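You operate a simulated robot arm through the tools that you are given. There is no shell and no other tool.

You are at the controls of a simulated robot arm. One attempt, no reset.

Task
Gauge the feed wheel marked 3 and set the size dial to its reading.
Fine: gauge jaw open again, wheel back where it lay.

It is judged by the outcome, as a careful person would: the job done as asked, and still so three seconds after it is handed in. It fails if anything else is knocked over, pushed out of place, dropped, spilled or broken.

Robot
A 6-joint arm with a fingered hand, fixed in place. Base frame: the origin is on the floor under the middle of its stand, x ahead of it, y to its left, z up; the work surface is at about z = 784. Lengths are in mm, angles in rad, forces in N, time in s.
With the tool pointing down near the work surface it reaches from about 340 to 820 mm from the base axis. Its first joint turns from -2.897 to 2.897 rad. Payload 4 kg.
The TCP is the grasp point between the finger pads, 26 mm short of the fingertips. In the tool frame z runs along the fingers and y along their closing line. The gripper opens to 132 mm; its body begins 73 mm behind the TCP. The gripper is a hand of 5 fingers: y runs from the thumb to the fingers, the wrist lies at [0, 0, -239] in the tool frame, and closing takes about 1.5 s.
Orientation is told as [roll, pitch, yaw] about the base's x, y, z axes, in that order, counted from this pose: with the fingers straight down and closing along the base's y, the tool's x points along the base's -x, its y along +y and its z along -z.

Tools
- The arm moves only by the tool play_rows. Its argument "steps" is a list that holds one entry, the list of rows, each a list of 7 numbers: the shift along the tool's x, y, z in m, then the turn, a rotation vector about the tool's x, y, z in rad, then the finger opening in m, from 0 to 0.132. In form: [[[x, y, z, rx, ry, rz, claw], ...]]. A call has 1 to 20 rows; each row is the pose to reach, as a shift and turn from the pose commanded when the call began, along the tool's axes at that moment. Rows are played at 5 a second. More than 50 mm and 0.15 rad between two rows, or a gripper value outside its range, and nothing of the call is played. A pose out of reach is approached as far as the arm can. The call stops where the force on the tool passes 40 N (or 10 N more than at its start, if that is more) or the arm is blocked; 0.2 s more then pass. The fingers move at their own pace (about 45 mm/s each) and stop on an object; they squeeze with about 34 N. The grip force told is the motor's: it shows also when the fingers shut on nothing. Time passes only in rows, and 0.2 s behind the last, so rows that repeat a pose let the fingers close. The reply holds the time, the measured pose of the TCP, the force on the tool along the base axes, the opening and the grip force, in the units named above and with some noise, with the torque about the TCP (base axes, N m) and any sound that the robot's microphone picked up, and new pictures: "show" is both (left out), scene, wrist or none.
- Cameras (640 x 400 px; columns grow to the right, rows downward): "scene" is fixed at [50.2, -498.5, 1509]; the picture's right is [0.88, -0.47, 0.00], its down [-0.23, -0.43, -0.87] and it looks along [0.41, 0.77, -0.49] (base axes); focal length 338 px, centre (320, 200). "wrist" rides on the gripper at [85, 2, -97] in the tool frame; the picture's right is [-0.02, 1.00, 0.00], its down [-0.75, -0.02, -0.66] and it looks along [-0.66, -0.01, 0.75] (tool axes); focal length 270 px, centre (320, 200).
- grasp_type(shape): the hand has 5 fingers and takes this shape, open, in about a second: jaw (thumb against the fingers, like two jaws); tri (thumb and two fingers); tip (a fingertip pinch); poke (one finger out to press); point (the index stretched); flat (the hand flat); cup (the hand cupped); fist (a fist). The gripper value then closes the fingers along that shape, each until it touches; the sizes above hold for jaw. It gives what a move gives, with no picture.
- locate(camera, pixels): for up to 12 pixels [column, row] of the newest picture of that camera ("zoom" is the newest enlarged one), the place [x, y, z] in the base frame of the surface seen there, good to about 2 mm. It takes no simulated time.
- enlarge(camera, box): a new picture of the part [left, top, right, bottom] of that camera's present view, enlarged. It takes no simulated time.
- hand_in(): hands the job in; it is judged then, once.

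Unless the task says otherwise, let go and move clear before handing in.

The tools are called as name(argument=value, ...) on one line, values as JSON. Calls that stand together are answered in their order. play_rows: Moves the arm, as the interface text tells. Its arguments: {"type":"object","properties":{"steps":{"type":"array"},"show":{"type":"string","enum":["both","scene","wrist","none"]}},"required":["steps"]} The other tools are called the same way: grasp_type (shape) gives the hand a shape; locate (camera, pixels) gives the place of the surface under pixels of a picture; enlarge (camera, box) takes an enlarged picture of a part of a camera's view; hand_in () hands the job in.

At the start:

```text
t: 0.0
ee_pos: [478.1, 262.2, 1111.2]
orientation: [0.001, 0.0, 0.001]
force: [-0.3, 0.8, 0.1]
torque: [0.04, 0.04, -0.01]
width: 131.8
finger_force: 0.1
shape: jaw
```

scene: 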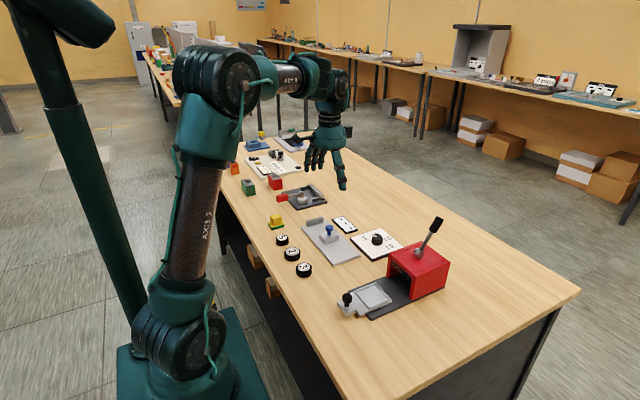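
wrist: 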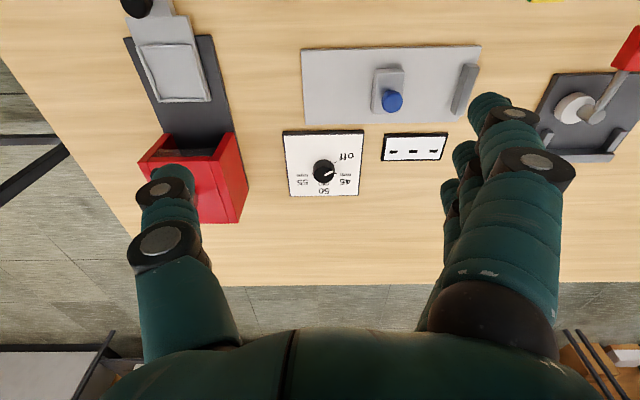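

The scene picture shows three black wheels near (282,240), (292,254), (304,269), a gauge with a blue knob at (328,232), and a dial plate at (377,240). I'll enlarge these areas for detail.

enlarge(camera="scene", box=[255, 200, 415, 300])

enlarge(camera="wrist", box=[270, 30, 490, 210])

```text
4.00 times, centred on (335, 250) of scene
```

zoom: 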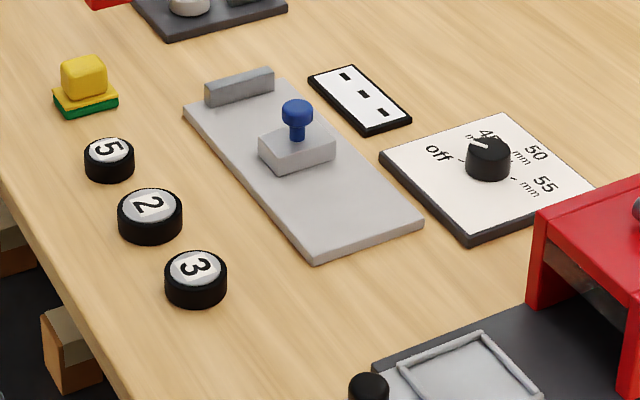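

```text
2.22 times, centred on (380, 120) of wrist
```

zoom: 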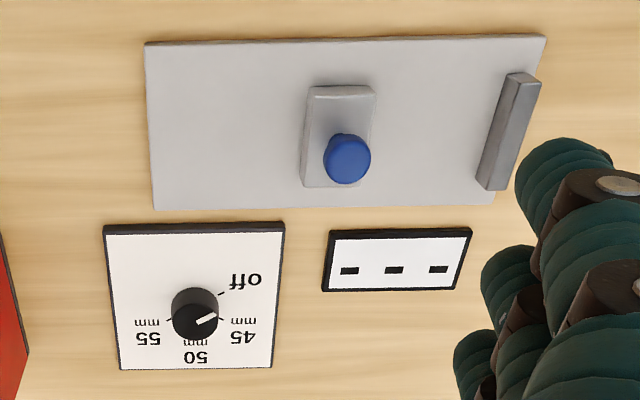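

The wheel marked 3 is the nearest one, at zoom (195,278); the gauge has a fixed grey bar, a slider with a blue knob and a three-dash readout panel. I'll locate the key points.

enlarge(camera="scene", box=[255, 200, 415, 300])

locate(camera="zoom", pixels=[[195, 266], [149, 205], [109, 152], [297, 110], [297, 150], [240, 85], [187, 115], [316, 258], [420, 225], [487, 145], [345, 80], [385, 112]])

locate(camera="wrist", pixels=[[302, 50], [480, 46], [304, 124], [470, 90], [378, 72], [404, 70], [375, 112], [392, 100], [324, 170], [285, 132], [362, 132], [356, 194]])

```text
4.00 times, centred on (335, 250) of scene
```

zoom: 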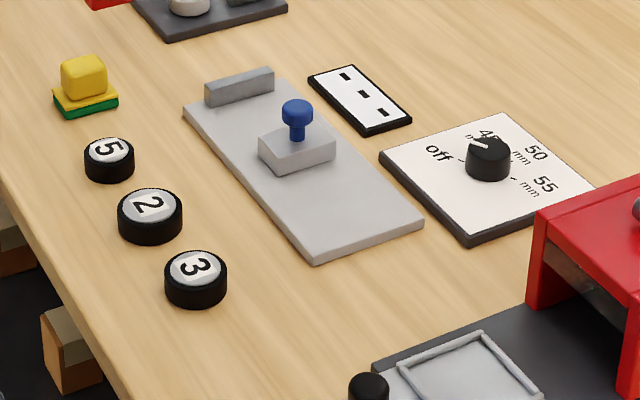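

```text
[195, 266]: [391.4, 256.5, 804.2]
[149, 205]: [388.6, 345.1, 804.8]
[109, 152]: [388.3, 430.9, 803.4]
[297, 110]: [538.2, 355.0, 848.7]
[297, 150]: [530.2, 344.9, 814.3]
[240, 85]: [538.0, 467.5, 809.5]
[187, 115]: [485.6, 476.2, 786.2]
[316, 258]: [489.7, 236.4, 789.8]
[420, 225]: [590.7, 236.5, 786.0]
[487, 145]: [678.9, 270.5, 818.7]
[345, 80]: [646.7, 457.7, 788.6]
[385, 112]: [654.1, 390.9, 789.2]
```

```text
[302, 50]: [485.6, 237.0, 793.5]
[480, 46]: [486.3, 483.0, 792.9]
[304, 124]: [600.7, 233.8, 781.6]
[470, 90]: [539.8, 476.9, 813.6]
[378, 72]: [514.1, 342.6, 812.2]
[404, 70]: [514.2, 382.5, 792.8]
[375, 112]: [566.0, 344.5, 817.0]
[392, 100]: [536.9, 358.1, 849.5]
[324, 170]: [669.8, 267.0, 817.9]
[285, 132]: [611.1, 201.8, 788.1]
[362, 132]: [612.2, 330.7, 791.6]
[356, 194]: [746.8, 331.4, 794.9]
```

The wheel 3 sits at about (391,256,804), the gauge gap runs from y≈380 (slider) to y≈460 (fixed bar) at x≈538, and the knob of the dial is at (672,270). I'll try the tri shape up here, in free air, and look at the fingers.

grasp_type(shape="tri")

play_rows(steps=[[[0, 0, 0, 0, 0, 0, 0.132], [0, 0, 0, 0, 0, 0, 0.132]]])

```text
t: 0.9
ee_pos: [480.0, 261.9, 1110.7]
orientation: [0.001, 0.001, -0.001]
force: [-0.2, 0.1, -0.3]
torque: [-0.02, -0.02, 0.02]
width: 131.8
finger_force: 0.0
shape: tri
```

```text
t: 1.5
ee_pos: [479.3, 261.9, 1111.0]
orientation: [-0.001, 0.0, 0.0]
force: [0.4, 0.5, -0.6]
torque: [-0.04, 0.01, -0.01]
width: 131.9
finger_force: 0.1
shape: tri
```

scene: 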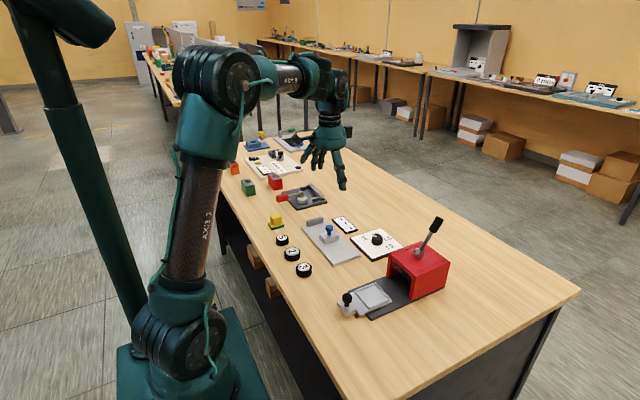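
wrist: 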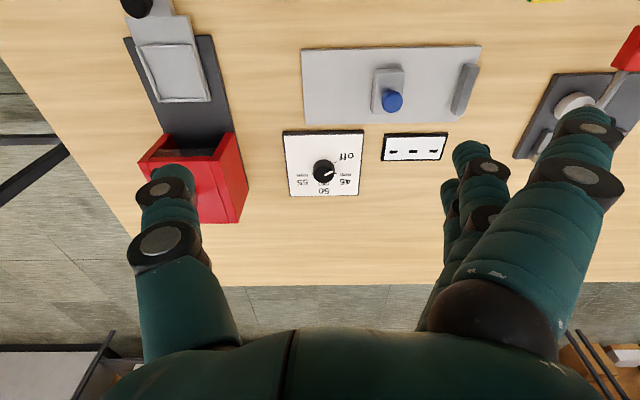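

In the tri shape one finger (590,130) has moved aside, and the others still point down. I'll close to about 50 mm in the air to see how the fingers would meet the wheel.

play_rows(steps=[[[0, 0, 0, 0, 0, 0, 0.05], [0, 0, 0, 0, 0, 0, 0.05], [0, 0, 0, 0, 0, 0, 0.05], [0, 0, 0, 0, 0, 0, 0.05], [0, 0, 0, 0, 0, 0, 0.05], [0, 0, 0, 0, 0, 0, 0.05]]])

enlarge(camera="scene", box=[280, 80, 380, 200])

```text
t: 2.9
ee_pos: [480.0, 262.5, 1111.1]
orientation: [0.002, 0.0, -0.001]
force: [-0.3, -0.1, 0.4]
torque: [0.01, -0.01, 0.0]
width: 51.0
finger_force: 0.0
shape: tri
```

scene: 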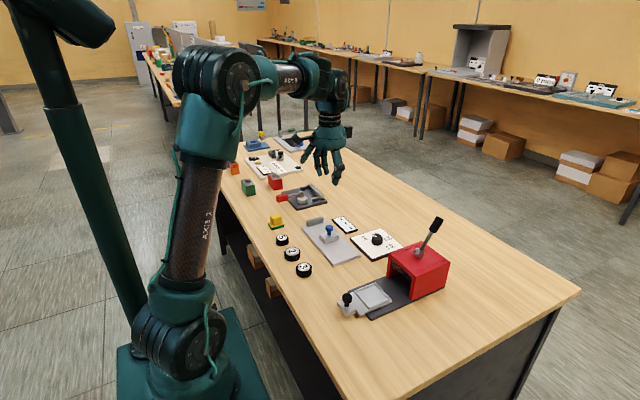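
wrist: 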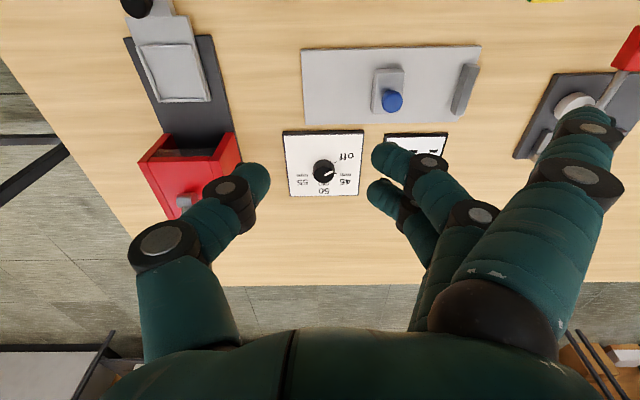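

```text
3.33 times, centred on (330, 140) of scene
```

zoom: 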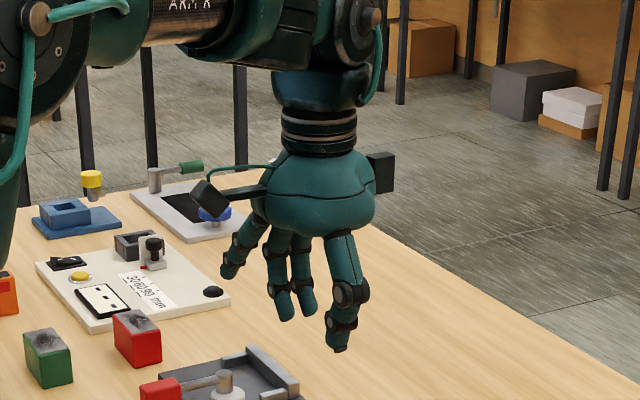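

In tri, two fingers (tips at (385,155) and (380,190)) face the thumb (255,180), while a third finger (585,125) stays outstretched. I'll locate the tips to know how low each one reaches.

locate(camera="wrist", pixels=[[383, 155], [375, 192], [258, 178], [265, 195], [585, 115], [610, 140], [580, 190], [430, 160], [228, 188], [160, 240], [410, 155], [400, 200]])

locate(camera="zoom", pixels=[[338, 345], [288, 312], [308, 308], [228, 272], [342, 295], [360, 290]])

```text
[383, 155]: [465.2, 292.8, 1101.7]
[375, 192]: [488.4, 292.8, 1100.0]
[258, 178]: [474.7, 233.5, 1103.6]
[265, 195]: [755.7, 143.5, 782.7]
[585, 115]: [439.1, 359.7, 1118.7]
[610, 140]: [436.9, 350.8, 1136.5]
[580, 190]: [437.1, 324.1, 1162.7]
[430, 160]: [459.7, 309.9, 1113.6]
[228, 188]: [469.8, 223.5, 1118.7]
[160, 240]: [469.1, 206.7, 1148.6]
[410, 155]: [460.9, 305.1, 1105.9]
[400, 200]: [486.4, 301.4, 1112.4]
```

```text
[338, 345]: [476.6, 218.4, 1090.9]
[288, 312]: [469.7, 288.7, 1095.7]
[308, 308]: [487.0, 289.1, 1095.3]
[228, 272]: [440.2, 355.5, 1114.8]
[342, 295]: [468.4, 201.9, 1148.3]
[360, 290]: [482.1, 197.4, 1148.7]
```

The two working fingers sit ±11 mm around the tool axis with tips about 20 mm below the TCP, and the outstretched finger stays above TCP height, so tri suits a grip along base x. I'll turn the hand +90° yaw while moving over wheel 3 at height about 950.

play_rows(steps=[[[0.007, 0, 0.012, 0, 0, -0.131, 0.09], [0.015, -0.001, 0.025, 0, 0, -0.262, 0.09], [0.022, -0.001, 0.038, 0, 0, -0.393, 0.09], [0.03, -0.002, 0.05, 0, 0, -0.524, 0.09], [0.037, -0.002, 0.063, 0, 0, -0.654, 0.09], [0.045, -0.003, 0.075, 0, 0, -0.785, 0.09], [0.052, -0.003, 0.088, 0, 0, -0.916, 0.09], [0.06, -0.004, 0.1, 0, 0, -1.047, 0.09], [0.067, -0.004, 0.113, 0, 0, -1.178, 0.09], [0.075, -0.005, 0.125, 0, 0, -1.309, 0.09], [0.082, -0.005, 0.138, 0, 0, -1.44, 0.09], [0.089, -0.006, 0.15, 0, 0, -1.571, 0.09], [0.089, -0.006, 0.15, 0, 0, -1.571, 0.09]]])

```text
t: 5.7
ee_pos: [388.6, 254.4, 962.8]
orientation: [-0.001, -0.001, 1.572]
force: [-0.5, -0.3, -0.5]
torque: [0.01, -0.01, -0.01]
width: 89.3
finger_force: 0.2
shape: tri
```

scene: 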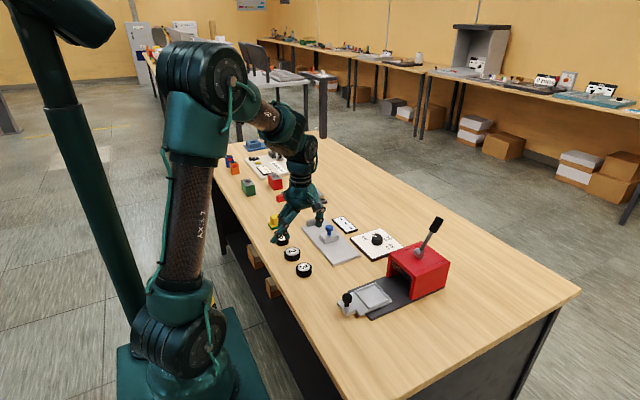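
wrist: 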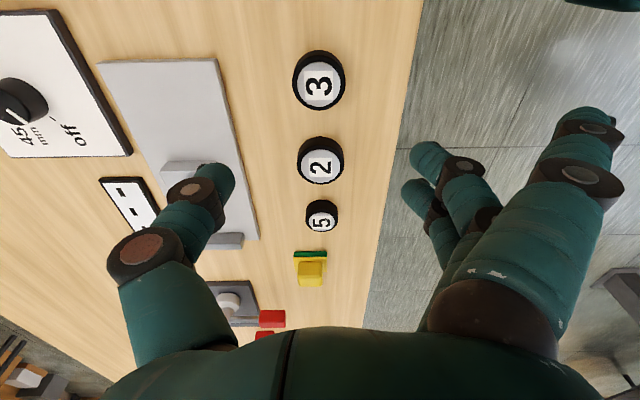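

Yaw is now 1.572 and wheel 3 is seen at wrist (318,82). I'll refine its centre with an enlarged view.

enlarge(camera="wrist", box=[270, 30, 370, 130])

locate(camera="wrist", pixels=[[319, 86], [293, 84], [344, 83], [319, 63], [319, 107], [320, 166], [321, 219], [292, 70], [345, 70], [318, 51]])

```text
4.00 times, centred on (320, 80) of wrist
```

zoom: 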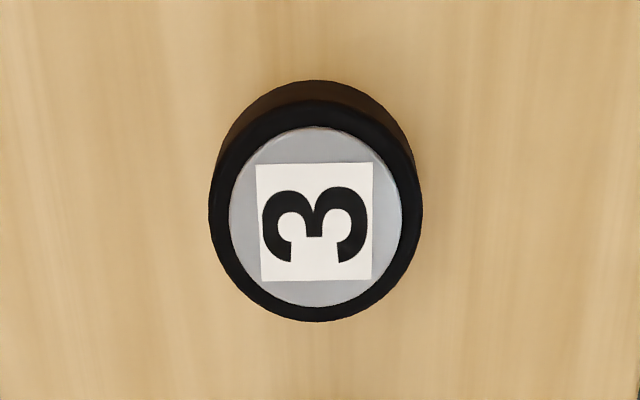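

```text
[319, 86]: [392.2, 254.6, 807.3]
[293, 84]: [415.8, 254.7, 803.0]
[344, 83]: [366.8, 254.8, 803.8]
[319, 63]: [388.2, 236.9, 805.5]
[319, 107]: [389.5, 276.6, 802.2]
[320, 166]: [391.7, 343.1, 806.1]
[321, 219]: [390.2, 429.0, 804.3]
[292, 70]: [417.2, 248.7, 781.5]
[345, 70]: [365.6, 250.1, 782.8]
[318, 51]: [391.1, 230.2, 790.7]
```

The wheel 3 centre comes out at about (391, 255) with its top at 804, and the TCP is at (388.6, 254.4). I'll shift 2 mm and descend to TCP z≈825, then check before going lower.

play_rows(steps=[[[0, -0.002, 0.03, 0, 0, 0, 0.09], [0, -0.002, 0.06, 0, 0, 0, 0.09], [0, -0.002, 0.09, 0, 0, 0, 0.09], [0, -0.002, 0.115, 0, 0, 0, 0.09], [0, -0.002, 0.13, 0, 0, 0, 0.09], [0, -0.002, 0.137, 0, 0, 0, 0.09], [0, -0.002, 0.137, 0, 0, 0, 0.09]]])

enlarge(camera="scene", box=[250, 200, 370, 300])

```text
t: 7.3
ee_pos: [393.3, 257.3, 823.2]
orientation: [0.0, 0.0, 1.571]
force: [-0.7, -0.8, 0.3]
torque: [0.01, 0.02, -0.02]
width: 89.6
finger_force: 0.0
shape: tri
```

scene: 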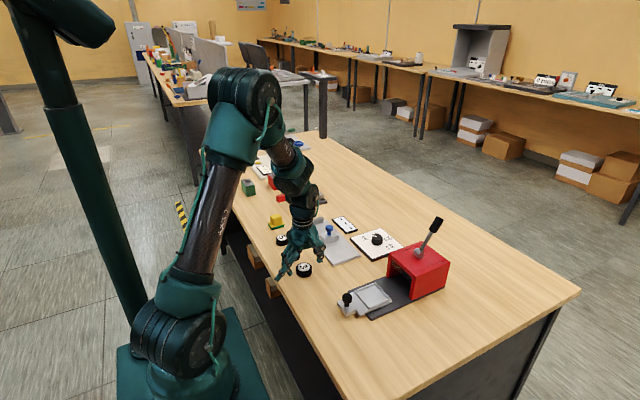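
wrist: 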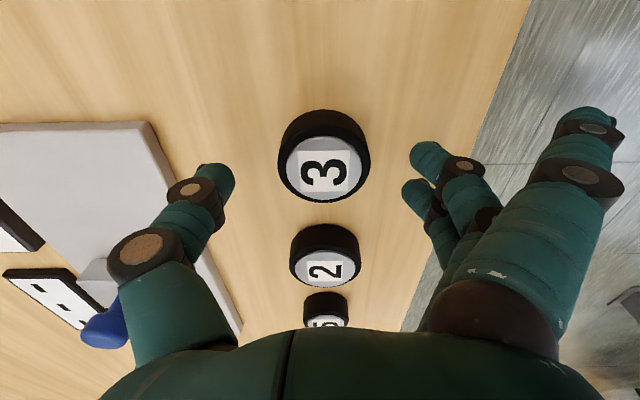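

```text
4.00 times, centred on (310, 250) of scene
```

zoom: 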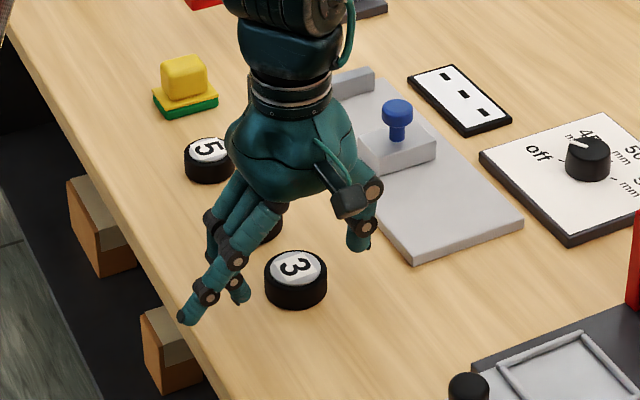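

The TCP reads (393.3, 257.3, 823.2) with the wheel between thumb (218,175) and fingers (425,155). I'll locate tips and wheel edges to check alignment before lowering.

locate(camera="wrist", pixels=[[218, 172], [428, 152], [414, 192], [322, 168], [279, 150], [370, 150], [305, 170], [345, 170], [325, 200]])

locate(camera="zoom", pixels=[[360, 245], [242, 300], [215, 265], [186, 320], [295, 268]])

```text
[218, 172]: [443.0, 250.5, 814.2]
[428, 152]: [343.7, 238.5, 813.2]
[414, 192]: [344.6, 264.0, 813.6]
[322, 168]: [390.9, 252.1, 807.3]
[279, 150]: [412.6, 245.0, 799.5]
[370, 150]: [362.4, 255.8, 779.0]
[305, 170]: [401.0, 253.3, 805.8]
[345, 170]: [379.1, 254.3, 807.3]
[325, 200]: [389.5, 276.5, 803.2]
```

```text
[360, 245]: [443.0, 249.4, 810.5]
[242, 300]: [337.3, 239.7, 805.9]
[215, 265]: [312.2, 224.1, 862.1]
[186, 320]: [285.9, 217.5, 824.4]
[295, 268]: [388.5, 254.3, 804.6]
```

Thumb and fingers straddle the wheel evenly (mid x≈393, wheel x≈391). I'll lower 10 mm with a 2 mm correction, then close on the wheel.

play_rows(steps=[[[0, 0.002, 0.005, 0, 0, 0, 0.09], [0, 0.002, 0.01, 0, 0, 0, 0.09], [0, 0.002, 0.01, 0, 0, 0, 0.09], [0, 0.002, 0.01, 0, 0, 0, 0.065], [0, 0.002, 0.01, 0, 0, 0, 0.065], [0, 0.002, 0.01, 0, 0, 0, 0.065]]], show="wrist")

```text
t: 8.7
ee_pos: [390.5, 255.7, 814.4]
orientation: [0.0, 0.0, 1.572]
force: [0.0, -0.9, 0.2]
torque: [-0.02, 0.0, 0.04]
width: 66.3
finger_force: 0.1
shape: tri
```

wrist: 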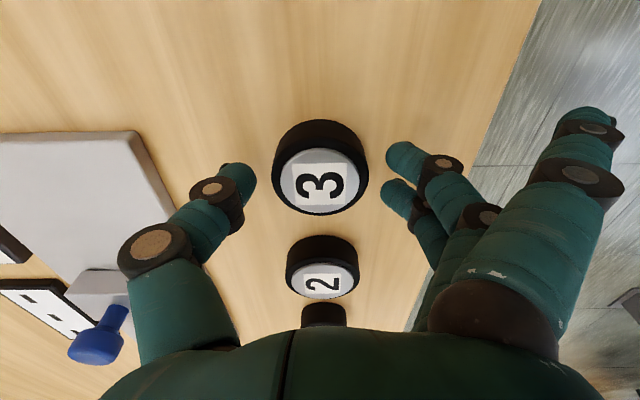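

The wheel is centred between thumb tip (240,180) and fingers (400,155)/(390,190) at 66 mm opening. I'll check the tips' height against the wheel.

locate(camera="wrist", pixels=[[245, 172], [250, 190], [397, 150], [388, 190], [320, 180], [274, 165], [367, 165]])

enlarge(camera="scene", box=[260, 230, 340, 290])

```text
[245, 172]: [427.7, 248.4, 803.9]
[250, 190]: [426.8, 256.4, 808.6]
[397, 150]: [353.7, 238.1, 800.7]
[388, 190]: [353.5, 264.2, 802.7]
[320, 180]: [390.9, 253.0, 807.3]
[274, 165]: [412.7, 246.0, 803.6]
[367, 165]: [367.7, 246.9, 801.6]
```

```text
6.67 times, centred on (300, 260) of scene
```

zoom: 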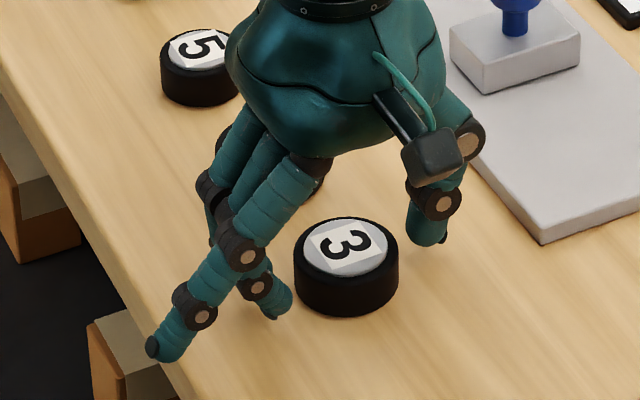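

The tips reach roughly mid-height on the wheel, so I'll go 4 mm lower and close until the fingers stop on it.

play_rows(steps=[[[0, 0, 0.004, 0, 0, 0, 0.065], [0, 0, 0.004, 0, 0, 0, 0.055], [0, 0, 0.004, 0, 0, 0, 0.045], [0, 0, 0.004, 0, 0, 0, 0.035], [0, 0, 0.004, 0, 0, 0, 0.03], [0, 0, 0.004, 0, 0, 0, 0.03], [0, 0, 0.004, 0, 0, 0, 0.03]]])

enlarge(camera="scene", box=[260, 230, 340, 290])

```text
t: 10.3
ee_pos: [388.9, 256.8, 809.9]
orientation: [0.0, 0.001, 1.573]
force: [-0.1, -0.8, -0.8]
torque: [-0.01, 0.01, 0.01]
width: 40.9
finger_force: 34.3
shape: tri
```

scene: 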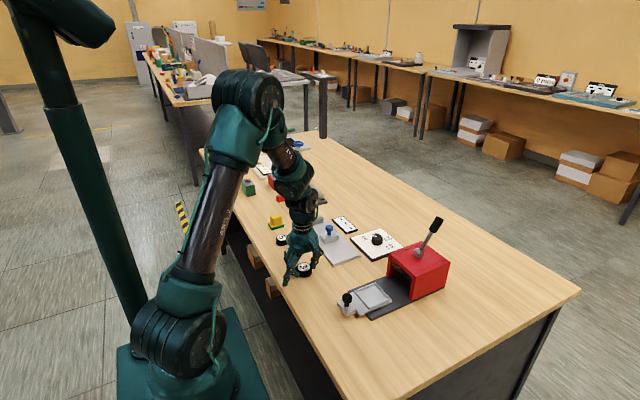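
wrist: 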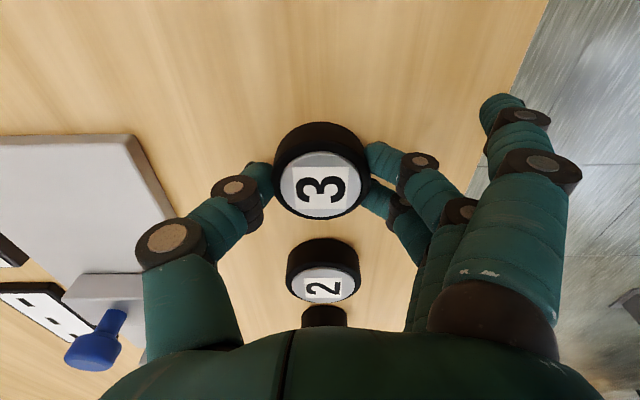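

```text
6.67 times, centred on (300, 260) of scene
```

zoom: 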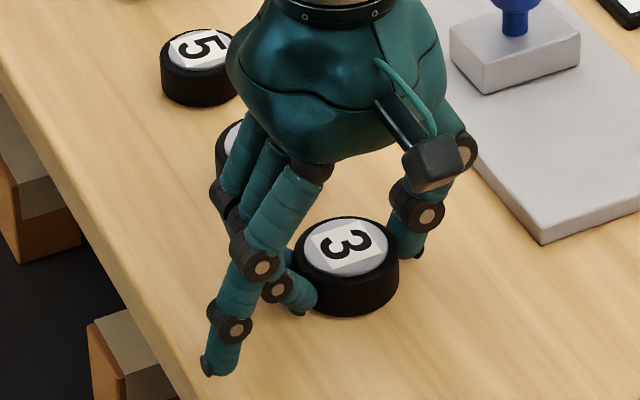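

The grip holds at 34 N and the wheel (320,185) has not shifted. I'll lift it 100 mm and check that it comes along.

play_rows(steps=[[[0, 0, -0.01, 0, 0, 0, 0.03], [0, 0, -0.025, 0, 0, 0, 0.03], [0, 0, -0.045, 0, 0, 0, 0.03], [0, 0, -0.065, 0, 0, 0, 0.03], [0, 0, -0.085, 0, 0, 0, 0.03], [0, 0, -0.1, 0, 0, 0, 0.03], [0, 0, -0.1, 0, 0, 0, 0.03]]])

enlarge(camera="scene", box=[240, 190, 360, 280])

```text
t: 11.9
ee_pos: [391.8, 254.7, 909.8]
orientation: [-0.001, 0.001, 1.57]
force: [-0.1, 0.2, -1.8]
torque: [-0.02, 0.02, 0.02]
width: 40.4
finger_force: 34.5
shape: tri
```

scene: 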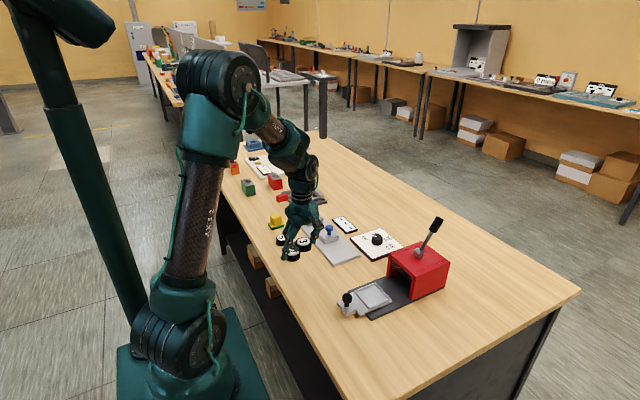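
wrist: 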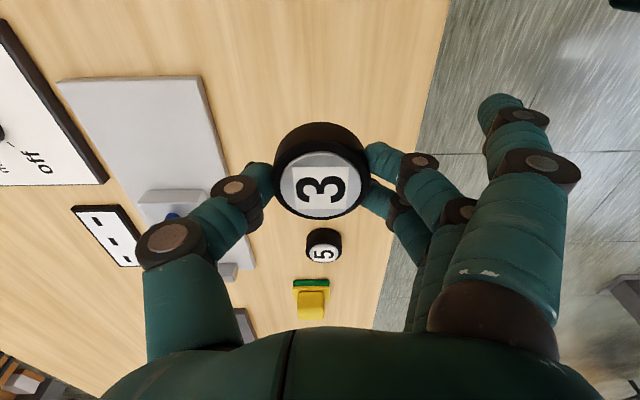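

```text
4.44 times, centred on (300, 235) of scene
```

zoom: 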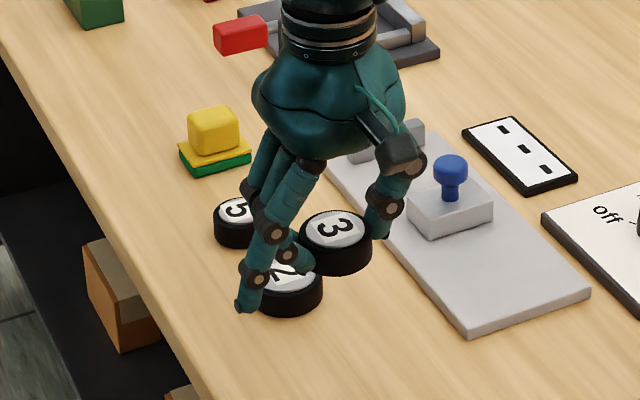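

The wheel is lifted (scene zoom (336,235)). I'll check the height of the outstretched fingertip (zoom (245,303)) and the gauge gap geometry before moving over.

locate(camera="zoom", pixels=[[245, 303], [258, 270], [335, 228], [340, 268], [370, 225], [450, 165], [440, 205], [450, 222], [480, 215], [410, 130], [396, 165], [360, 155]])

locate(camera="wrist", pixels=[[495, 100], [510, 125], [320, 185], [276, 165], [366, 165], [322, 215], [150, 195], [230, 270], [185, 192], [195, 195]])

```text
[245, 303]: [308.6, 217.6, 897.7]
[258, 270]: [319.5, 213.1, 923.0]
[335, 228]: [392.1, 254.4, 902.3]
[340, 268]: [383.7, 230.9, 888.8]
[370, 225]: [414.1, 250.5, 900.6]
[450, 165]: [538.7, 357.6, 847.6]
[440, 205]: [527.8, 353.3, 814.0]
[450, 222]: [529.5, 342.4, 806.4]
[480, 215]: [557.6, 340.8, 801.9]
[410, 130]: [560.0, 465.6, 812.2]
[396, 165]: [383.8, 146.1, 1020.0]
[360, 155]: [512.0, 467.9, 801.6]
```

```text
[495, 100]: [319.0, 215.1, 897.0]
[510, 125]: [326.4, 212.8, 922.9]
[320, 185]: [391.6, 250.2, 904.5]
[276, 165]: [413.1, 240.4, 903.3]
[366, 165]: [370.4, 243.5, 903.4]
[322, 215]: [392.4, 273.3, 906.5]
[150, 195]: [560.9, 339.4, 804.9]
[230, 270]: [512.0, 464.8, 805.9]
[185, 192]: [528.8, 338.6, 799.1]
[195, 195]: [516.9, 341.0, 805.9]
```

The wheel's bottom is about 26 mm below the TCP, and the gap between slider face (y≈378) and fixed bar (y≈466) is ≈88 mm. I'll carry the wheel at this height to above (538, 432).

play_rows(steps=[[[-0.022, -0.018, -0.002, 0, 0, 0, 0.03], [-0.044, -0.037, -0.002, 0, 0, 0, 0.03], [-0.066, -0.055, -0.002, 0, 0, 0, 0.03], [-0.088, -0.073, -0.002, 0, 0, 0, 0.03], [-0.11, -0.091, -0.002, 0, 0, 0, 0.03], [-0.132, -0.11, -0.002, 0, 0, 0, 0.03], [-0.154, -0.128, -0.002, 0, 0, 0, 0.03], [-0.177, -0.147, -0.002, 0, 0, 0, 0.03], [-0.177, -0.147, -0.002, 0, 0, 0, 0.03]]])

enlarge(camera="scene", box=[260, 170, 400, 270])

```text
t: 13.9
ee_pos: [537.6, 431.8, 913.3]
orientation: [0.0, 0.0, 1.57]
force: [0.0, -0.2, -1.4]
torque: [0.01, 0.0, 0.01]
width: 40.2
finger_force: 34.1
shape: tri
```

scene: 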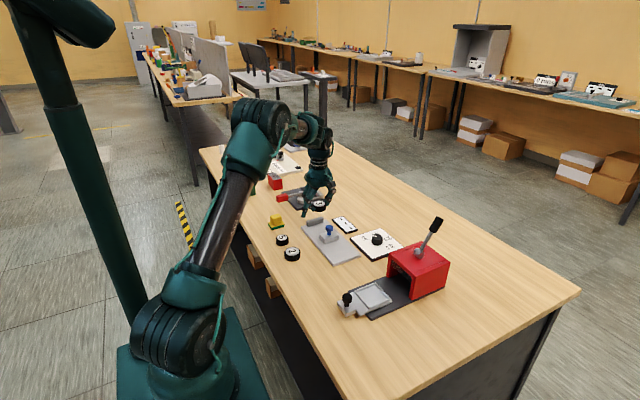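
wrist: 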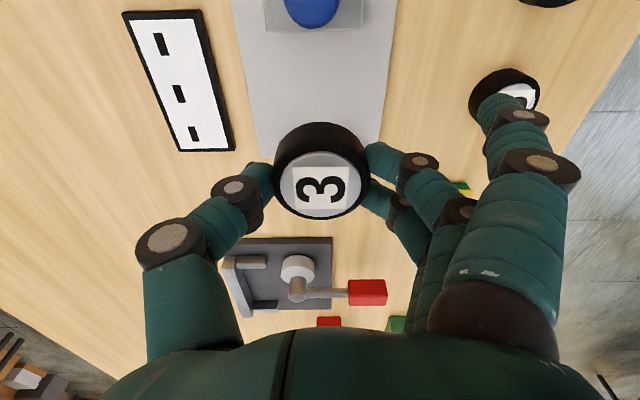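

```text
4.00 times, centred on (330, 220) of scene
```

zoom: 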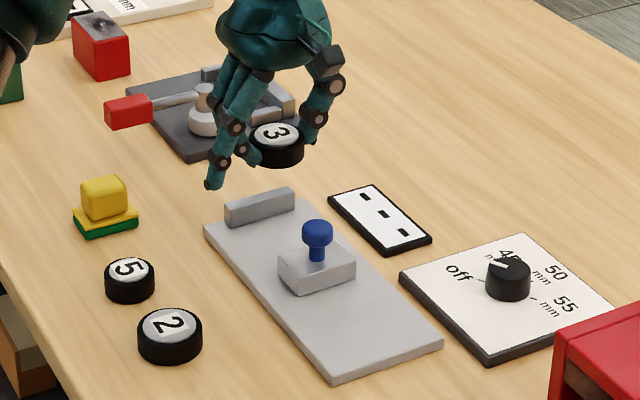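

The hand is over the gap, and the scene zoom shows fixed bar (260,207) and slider (317,262) unobstructed. I'll locate their faces precisely.

locate(camera="zoom", pixels=[[227, 220], [290, 205], [260, 213], [262, 199], [255, 195], [290, 190], [225, 205], [295, 275], [345, 270], [283, 262], [345, 255], [300, 245]])

locate(camera="wrist", pixels=[[275, 28], [355, 28], [315, 40], [255, 60], [385, 60], [320, 100], [320, 185], [276, 165], [367, 165], [310, 10]])

```text
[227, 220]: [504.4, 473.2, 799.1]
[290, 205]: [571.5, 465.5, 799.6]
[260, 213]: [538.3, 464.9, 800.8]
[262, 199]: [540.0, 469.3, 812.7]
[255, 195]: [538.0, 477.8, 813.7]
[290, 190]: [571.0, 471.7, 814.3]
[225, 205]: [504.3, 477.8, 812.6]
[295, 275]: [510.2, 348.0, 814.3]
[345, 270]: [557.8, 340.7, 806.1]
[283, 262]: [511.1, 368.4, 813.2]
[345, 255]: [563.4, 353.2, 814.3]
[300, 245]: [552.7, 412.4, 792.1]
```

```text
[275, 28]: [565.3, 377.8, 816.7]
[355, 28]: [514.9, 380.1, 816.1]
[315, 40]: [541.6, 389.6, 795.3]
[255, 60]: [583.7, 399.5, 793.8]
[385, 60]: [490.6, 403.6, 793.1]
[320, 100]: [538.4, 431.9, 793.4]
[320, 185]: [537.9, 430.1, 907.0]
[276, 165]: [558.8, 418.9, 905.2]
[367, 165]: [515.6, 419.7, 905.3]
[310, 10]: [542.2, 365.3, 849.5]
```

The fixed bar's face is at y≈466 and the slider's at y≈380, with plate top ≈792; the wheel is at (537, 432). I'll lower to TCP z≈823, leaving a few mm.

play_rows(steps=[[[0, 0, 0.02, 0, 0, 0, 0.03], [0, 0, 0.04, 0, 0, 0, 0.03], [0, 0, 0.06, 0, 0, 0, 0.03], [0, 0, 0.075, 0, 0, 0, 0.03], [0, 0, 0.085, 0, 0, 0, 0.03], [0, 0, 0.089, 0, 0, 0, 0.03], [0, 0, 0.089, 0, 0, 0, 0.03]]])

enlarge(camera="scene", box=[260, 170, 400, 270])

```text
t: 15.5
ee_pos: [538.3, 432.6, 823.9]
orientation: [0.0, 0.0, 1.571]
force: [-1.2, 0.0, -1.4]
torque: [0.0, -0.03, 0.0]
width: 40.7
finger_force: 33.9
shape: tri
```

scene: 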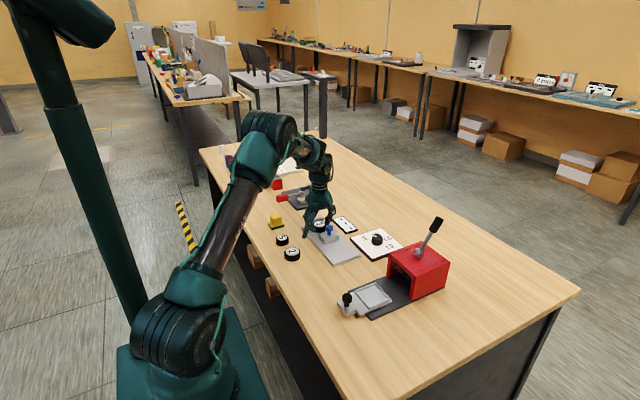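
wrist: 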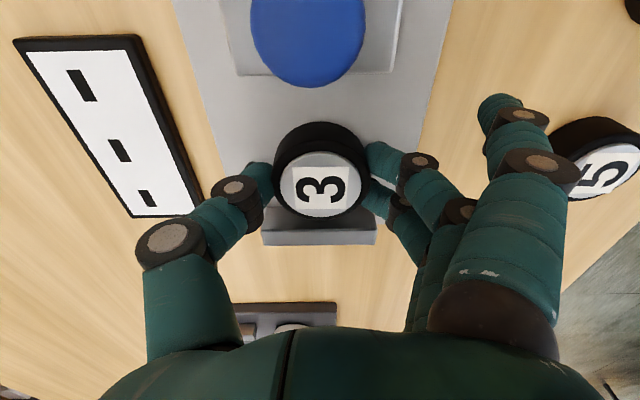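

```text
4.00 times, centred on (330, 220) of scene
```

zoom: 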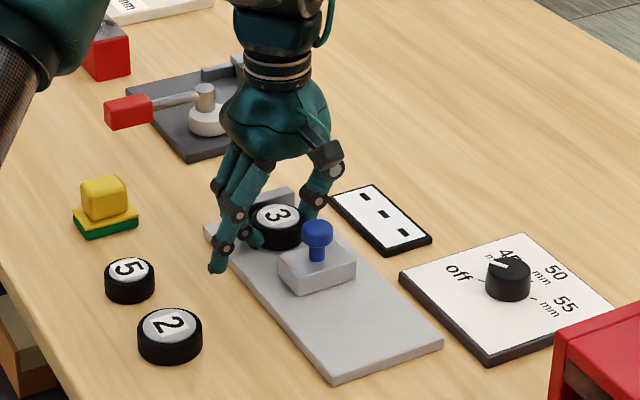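

The wheel hovers above the plate between slider and bar, no contact yet (force z −1.4, its weight). I'll lower a few more mm, feeling for contact.

play_rows(steps=[[[0, 0, 0.002, 0, 0, 0, 0.03], [0, 0, 0.004, 0, 0, 0, 0.03], [0, 0, 0.004, 0, 0, 0, 0.03]]], show="none")

```text
t: 16.3
ee_pos: [538.8, 433.7, 821.1]
orientation: [-0.004, -0.001, 1.572]
force: [0.6, -3.5, 23.8]
torque: [-0.03, 0.04, -0.02]
width: 40.8
finger_force: 33.8
shape: tri
```

Contact: 23.8 N upward at TCP z≈821, so the wheel rests on the plate. I'll ease up 1.5 mm and open the fingers to about 75 mm.

play_rows(steps=[[[0, 0, -0.0015, 0, 0, 0, 0.03], [0, 0, -0.0015, 0, 0, 0, 0.045], [0, 0, -0.0015, 0, 0, 0, 0.055], [0, 0, -0.0015, 0, 0, 0, 0.065], [0, 0, -0.0015, 0, 0, 0, 0.075], [0, 0, -0.0015, 0, 0, 0, 0.075], [0, 0, -0.0015, 0, 0, 0, 0.075]]])

```text
t: 17.9
ee_pos: [539.6, 433.6, 820.5]
orientation: [0.0, 0.0, 1.57]
force: [1.3, 0.6, -0.2]
torque: [-0.03, -0.01, 0.0]
width: 73.9
finger_force: 0.0
shape: tri
```

scene: 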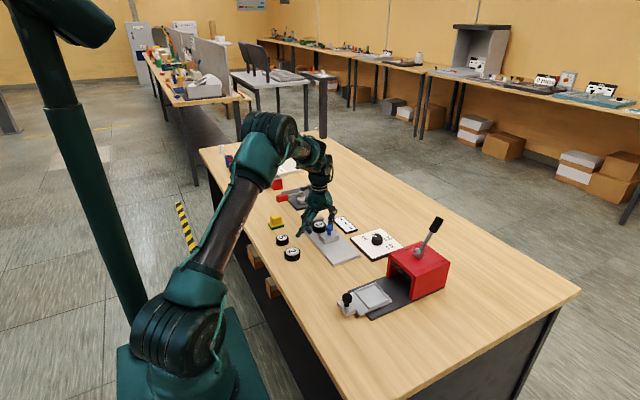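
wrist: 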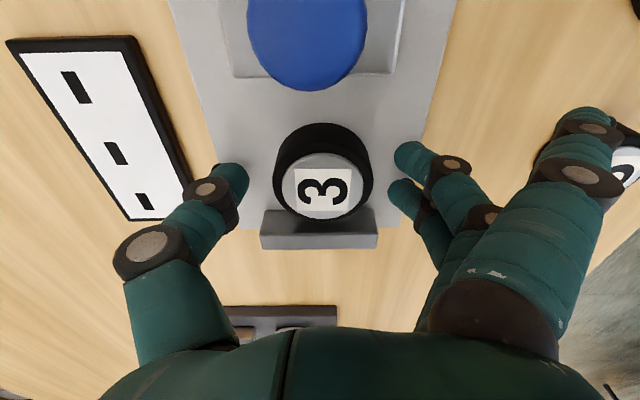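

The wheel stands free between slider and bar, fingers open. I'll rise to about z 912, then move back over the blue knob at (538, 358).

play_rows(steps=[[[0, 0, -0.01, 0, 0, 0, 0.075], [0, 0, -0.03, 0, 0, 0, 0.075], [0, 0, -0.055, 0, 0, 0, 0.075], [0, 0, -0.08, 0, 0, 0, 0.075], [0, 0, -0.095, 0, 0, 0, 0.075], [0.025, 0, -0.095, 0, 0, 0, 0.075], [0.05, 0, -0.095, 0, 0, 0, 0.075], [0.075, 0.001, -0.095, 0, 0, 0, 0.075], [0.075, 0.001, -0.095, 0, 0, 0, 0.075]]])

enlarge(camera="scene", box=[260, 170, 400, 270])

```text
t: 19.9
ee_pos: [537.0, 359.2, 917.6]
orientation: [0.0, -0.001, 1.571]
force: [-0.1, 0.8, 0.6]
torque: [0.01, -0.01, 0.0]
width: 74.0
finger_force: 0.0
shape: tri
```

scene: 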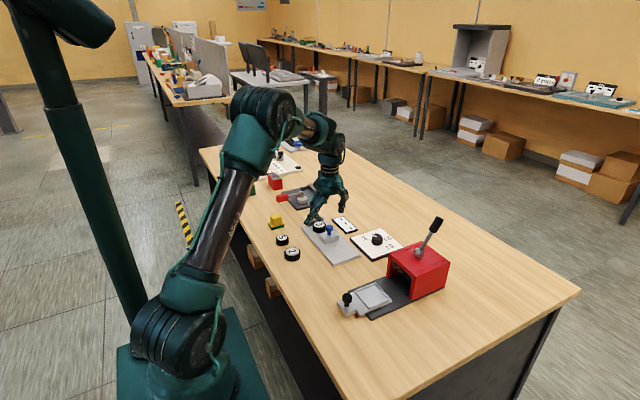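
wrist: 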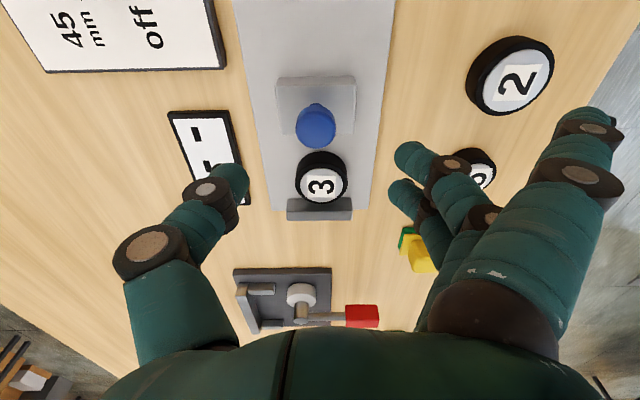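

```text
4.00 times, centred on (330, 220) of scene
```

zoom: 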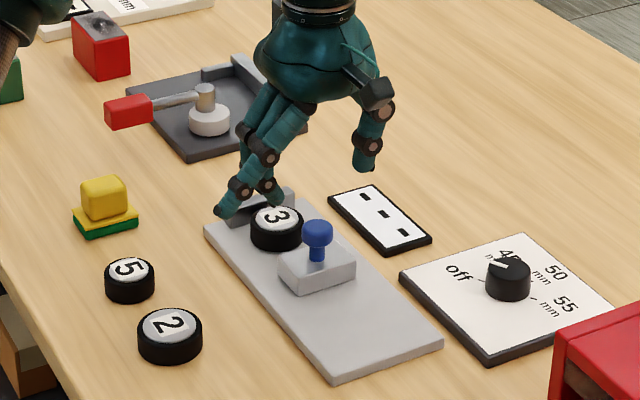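

The hand is above the knob (wrist (316,125)), wheel stays in place. I'll pin down the knob's position and wheel centre.

locate(camera="wrist", pixels=[[316, 128], [298, 126], [335, 126], [316, 143], [316, 110], [320, 183], [297, 175], [346, 175], [320, 203]])

locate(camera="zoom", pixels=[[318, 226], [304, 235], [331, 232], [317, 256], [276, 217], [276, 240]])

```text
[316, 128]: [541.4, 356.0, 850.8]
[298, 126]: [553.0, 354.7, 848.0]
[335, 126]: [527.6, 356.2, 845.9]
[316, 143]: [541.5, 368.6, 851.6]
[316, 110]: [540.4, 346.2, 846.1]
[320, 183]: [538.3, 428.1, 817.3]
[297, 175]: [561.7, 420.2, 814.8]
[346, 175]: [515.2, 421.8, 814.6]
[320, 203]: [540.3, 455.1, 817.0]
```

```text
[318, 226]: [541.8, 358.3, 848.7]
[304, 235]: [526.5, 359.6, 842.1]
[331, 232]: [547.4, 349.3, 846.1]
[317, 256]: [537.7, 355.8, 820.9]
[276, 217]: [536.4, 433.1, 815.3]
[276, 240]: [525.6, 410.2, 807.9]
```

The knob is at (540, 358), about 26 mm wide with its top at 850. I'll descend to TCP z≈847 around it and then close.

play_rows(steps=[[[0, -0.002, 0.02, 0, 0, 0, 0.075], [0, -0.002, 0.04, 0, 0, 0, 0.075], [0, -0.002, 0.055, 0, 0, 0, 0.075], [0, -0.002, 0.065, 0, 0, 0, 0.075], [0, -0.002, 0.07, 0, 0, 0, 0.075], [0, -0.002, 0.07, 0, 0, 0, 0.075]]])

enlarge(camera="scene", box=[280, 190, 380, 260])

```text
t: 21.3
ee_pos: [539.3, 359.2, 845.0]
orientation: [0.0, -0.001, 1.571]
force: [-0.7, 0.3, -0.2]
torque: [-0.01, 0.03, 0.02]
width: 74.2
finger_force: 0.0
shape: tri
```

scene: 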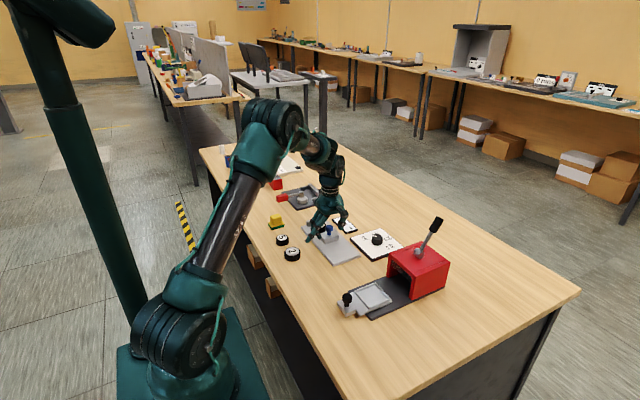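
wrist: 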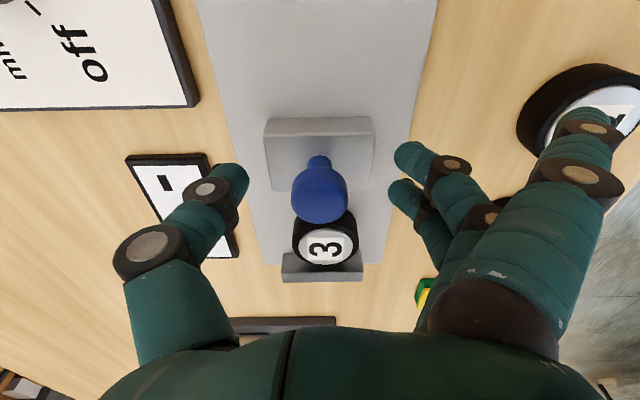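

```text
5.71 times, centred on (330, 225) of scene
```

zoom: 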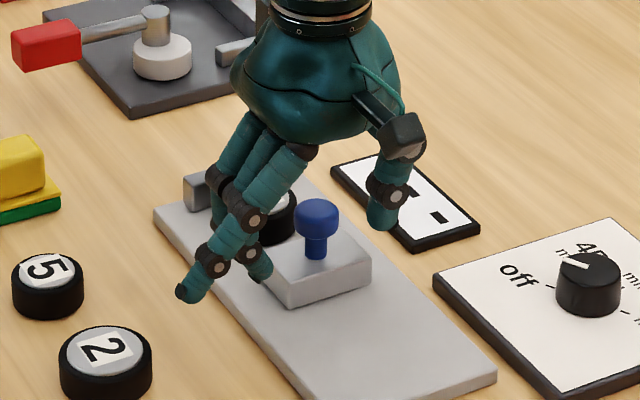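

The knob (318,195) sits between thumb and fingers. I'll close on it.

play_rows(steps=[[[0, 0, 0, 0, 0, 0, 0.06], [0, 0, 0, 0, 0, 0, 0.045], [0, 0, 0, 0, 0, 0, 0.03], [0, 0, 0, 0, 0, 0, 0.02], [0, 0, 0, 0, 0, 0, 0.015], [0, 0, 0, 0, 0, 0, 0.01], [0, 0, 0, 0, 0, 0, 0.01], [0, 0, 0, 0, 0, 0, 0.01]]])

enlarge(camera="scene", box=[280, 190, 380, 260])

```text
t: 23.1
ee_pos: [538.4, 358.0, 843.4]
orientation: [0.002, 0.002, 1.571]
force: [3.5, -0.1, -19.5]
torque: [0.01, -0.06, -0.14]
width: 11.0
finger_force: 34.1
shape: tri
```

scene: 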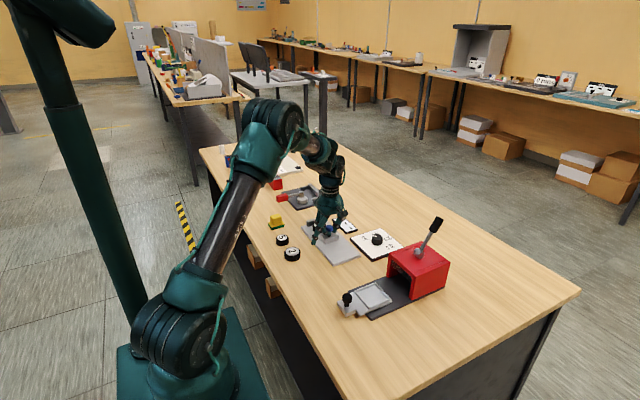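
wrist: 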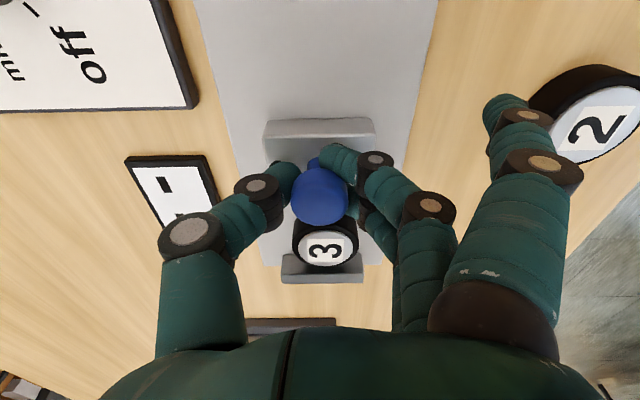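

```text
5.71 times, centred on (330, 225) of scene
```

zoom: 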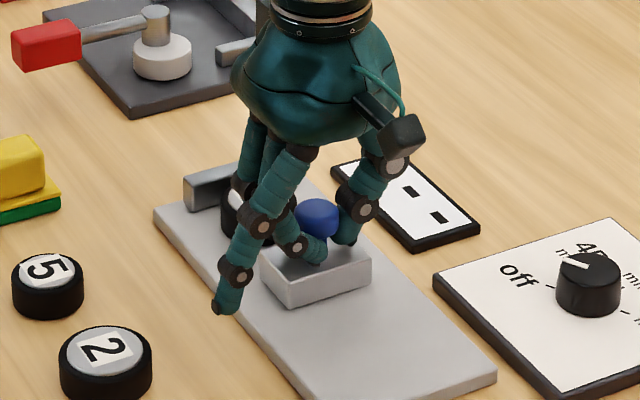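

The fingers grip the knob's stalk (grip 34 N, 19 N downward pull), so I'll relax 2 mm lower and slide the jaw toward +y about 25 mm.

play_rows(steps=[[[0, 0, 0.002, 0, 0, 0, 0.01], [-0.005, 0, 0.002, 0, 0, 0, 0.01], [-0.01, 0, 0.002, 0, 0, 0, 0.01], [-0.015, 0, 0.002, 0, 0, 0, 0.01], [-0.02, 0, 0.002, 0, 0, 0, 0.01], [-0.025, 0, 0.002, 0, 0, 0, 0.01], [-0.025, 0, 0.002, 0, 0, 0, 0.01]]])

enlarge(camera="scene", box=[280, 190, 380, 260])

```text
t: 24.7
ee_pos: [538.4, 382.9, 842.6]
orientation: [-0.002, 0.0, 1.57]
force: [14.5, -1.5, -20.7]
torque: [-0.01, -0.19, -0.14]
width: 10.2
finger_force: 34.5
shape: tri
```

scene: 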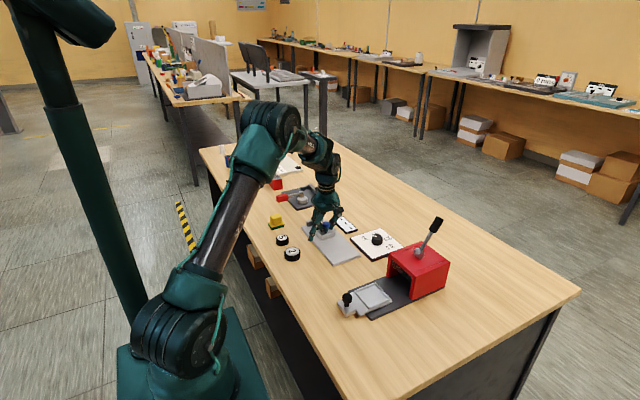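
wrist: 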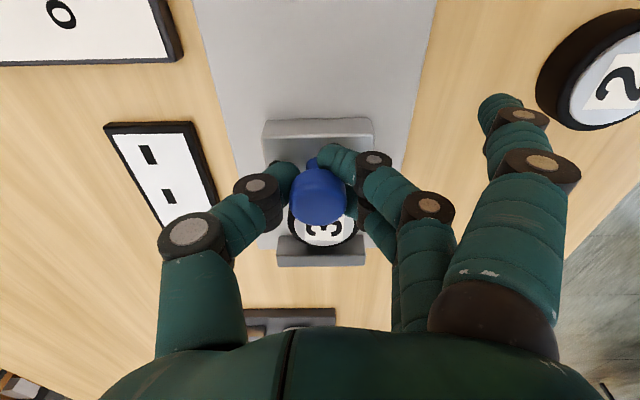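

```text
5.71 times, centred on (330, 225) of scene
```

zoom: 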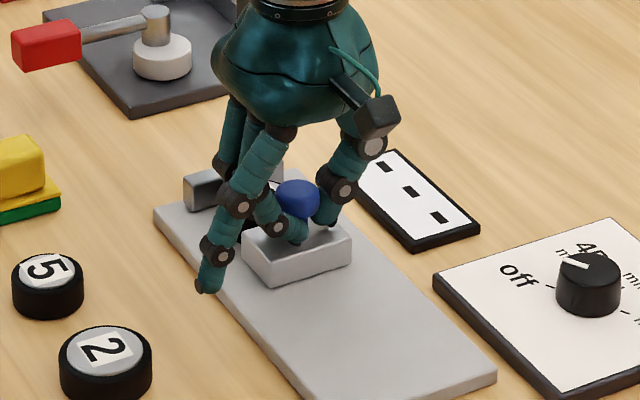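

The slider follows the hand (now y≈383), display still dashes. I'll continue in small steps until the wheel is clamped and force rises.

play_rows(steps=[[[-0.003, 0, 0, 0, 0, 0, 0.01], [-0.006, 0, 0, 0, 0, 0, 0.01], [-0.008, 0, 0, 0, 0, 0, 0.01], [-0.01, 0, 0, 0, 0, 0, 0.01], [-0.012, 0, 0, 0, 0, 0, 0.01], [-0.014, 0, 0, 0, 0, 0, 0.01], [-0.014, 0, 0, 0, 0, 0, 0.01]]])

enlarge(camera="scene", box=[280, 190, 380, 260])

```text
t: 26.3
ee_pos: [538.3, 393.6, 842.3]
orientation: [0.005, 0.007, 1.561]
force: [9.6, -6.7, -7.7]
torque: [-0.08, -0.14, -0.11]
width: 10.7
finger_force: 34.0
shape: tri
stopped in row 7: the force on the tool passed its limit at 41 N (the readings are from after the stop); the commanded pose is now the measured one
```

scene: 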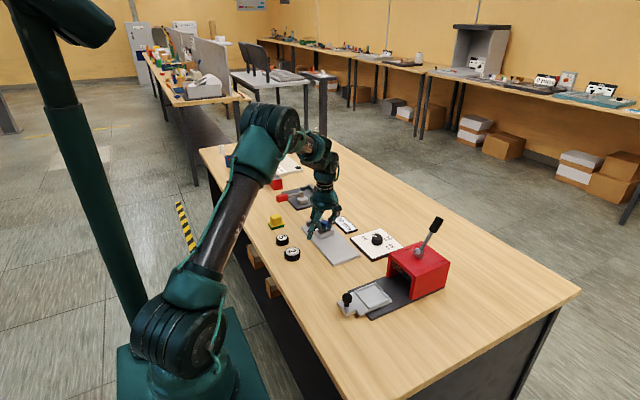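
wrist: 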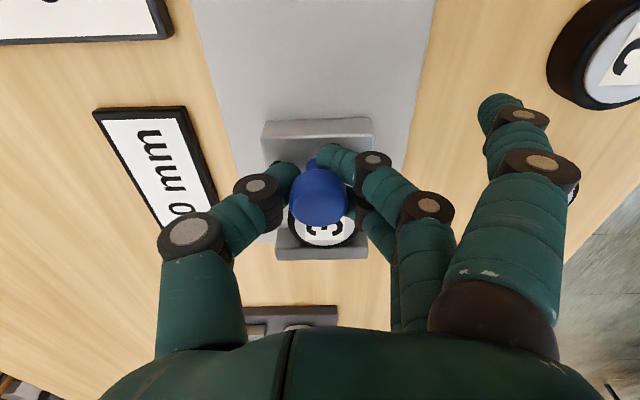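

```text
5.71 times, centred on (330, 225) of scene
```

zoom: 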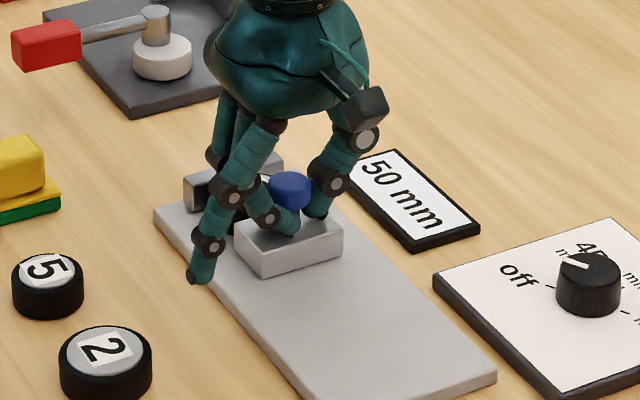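

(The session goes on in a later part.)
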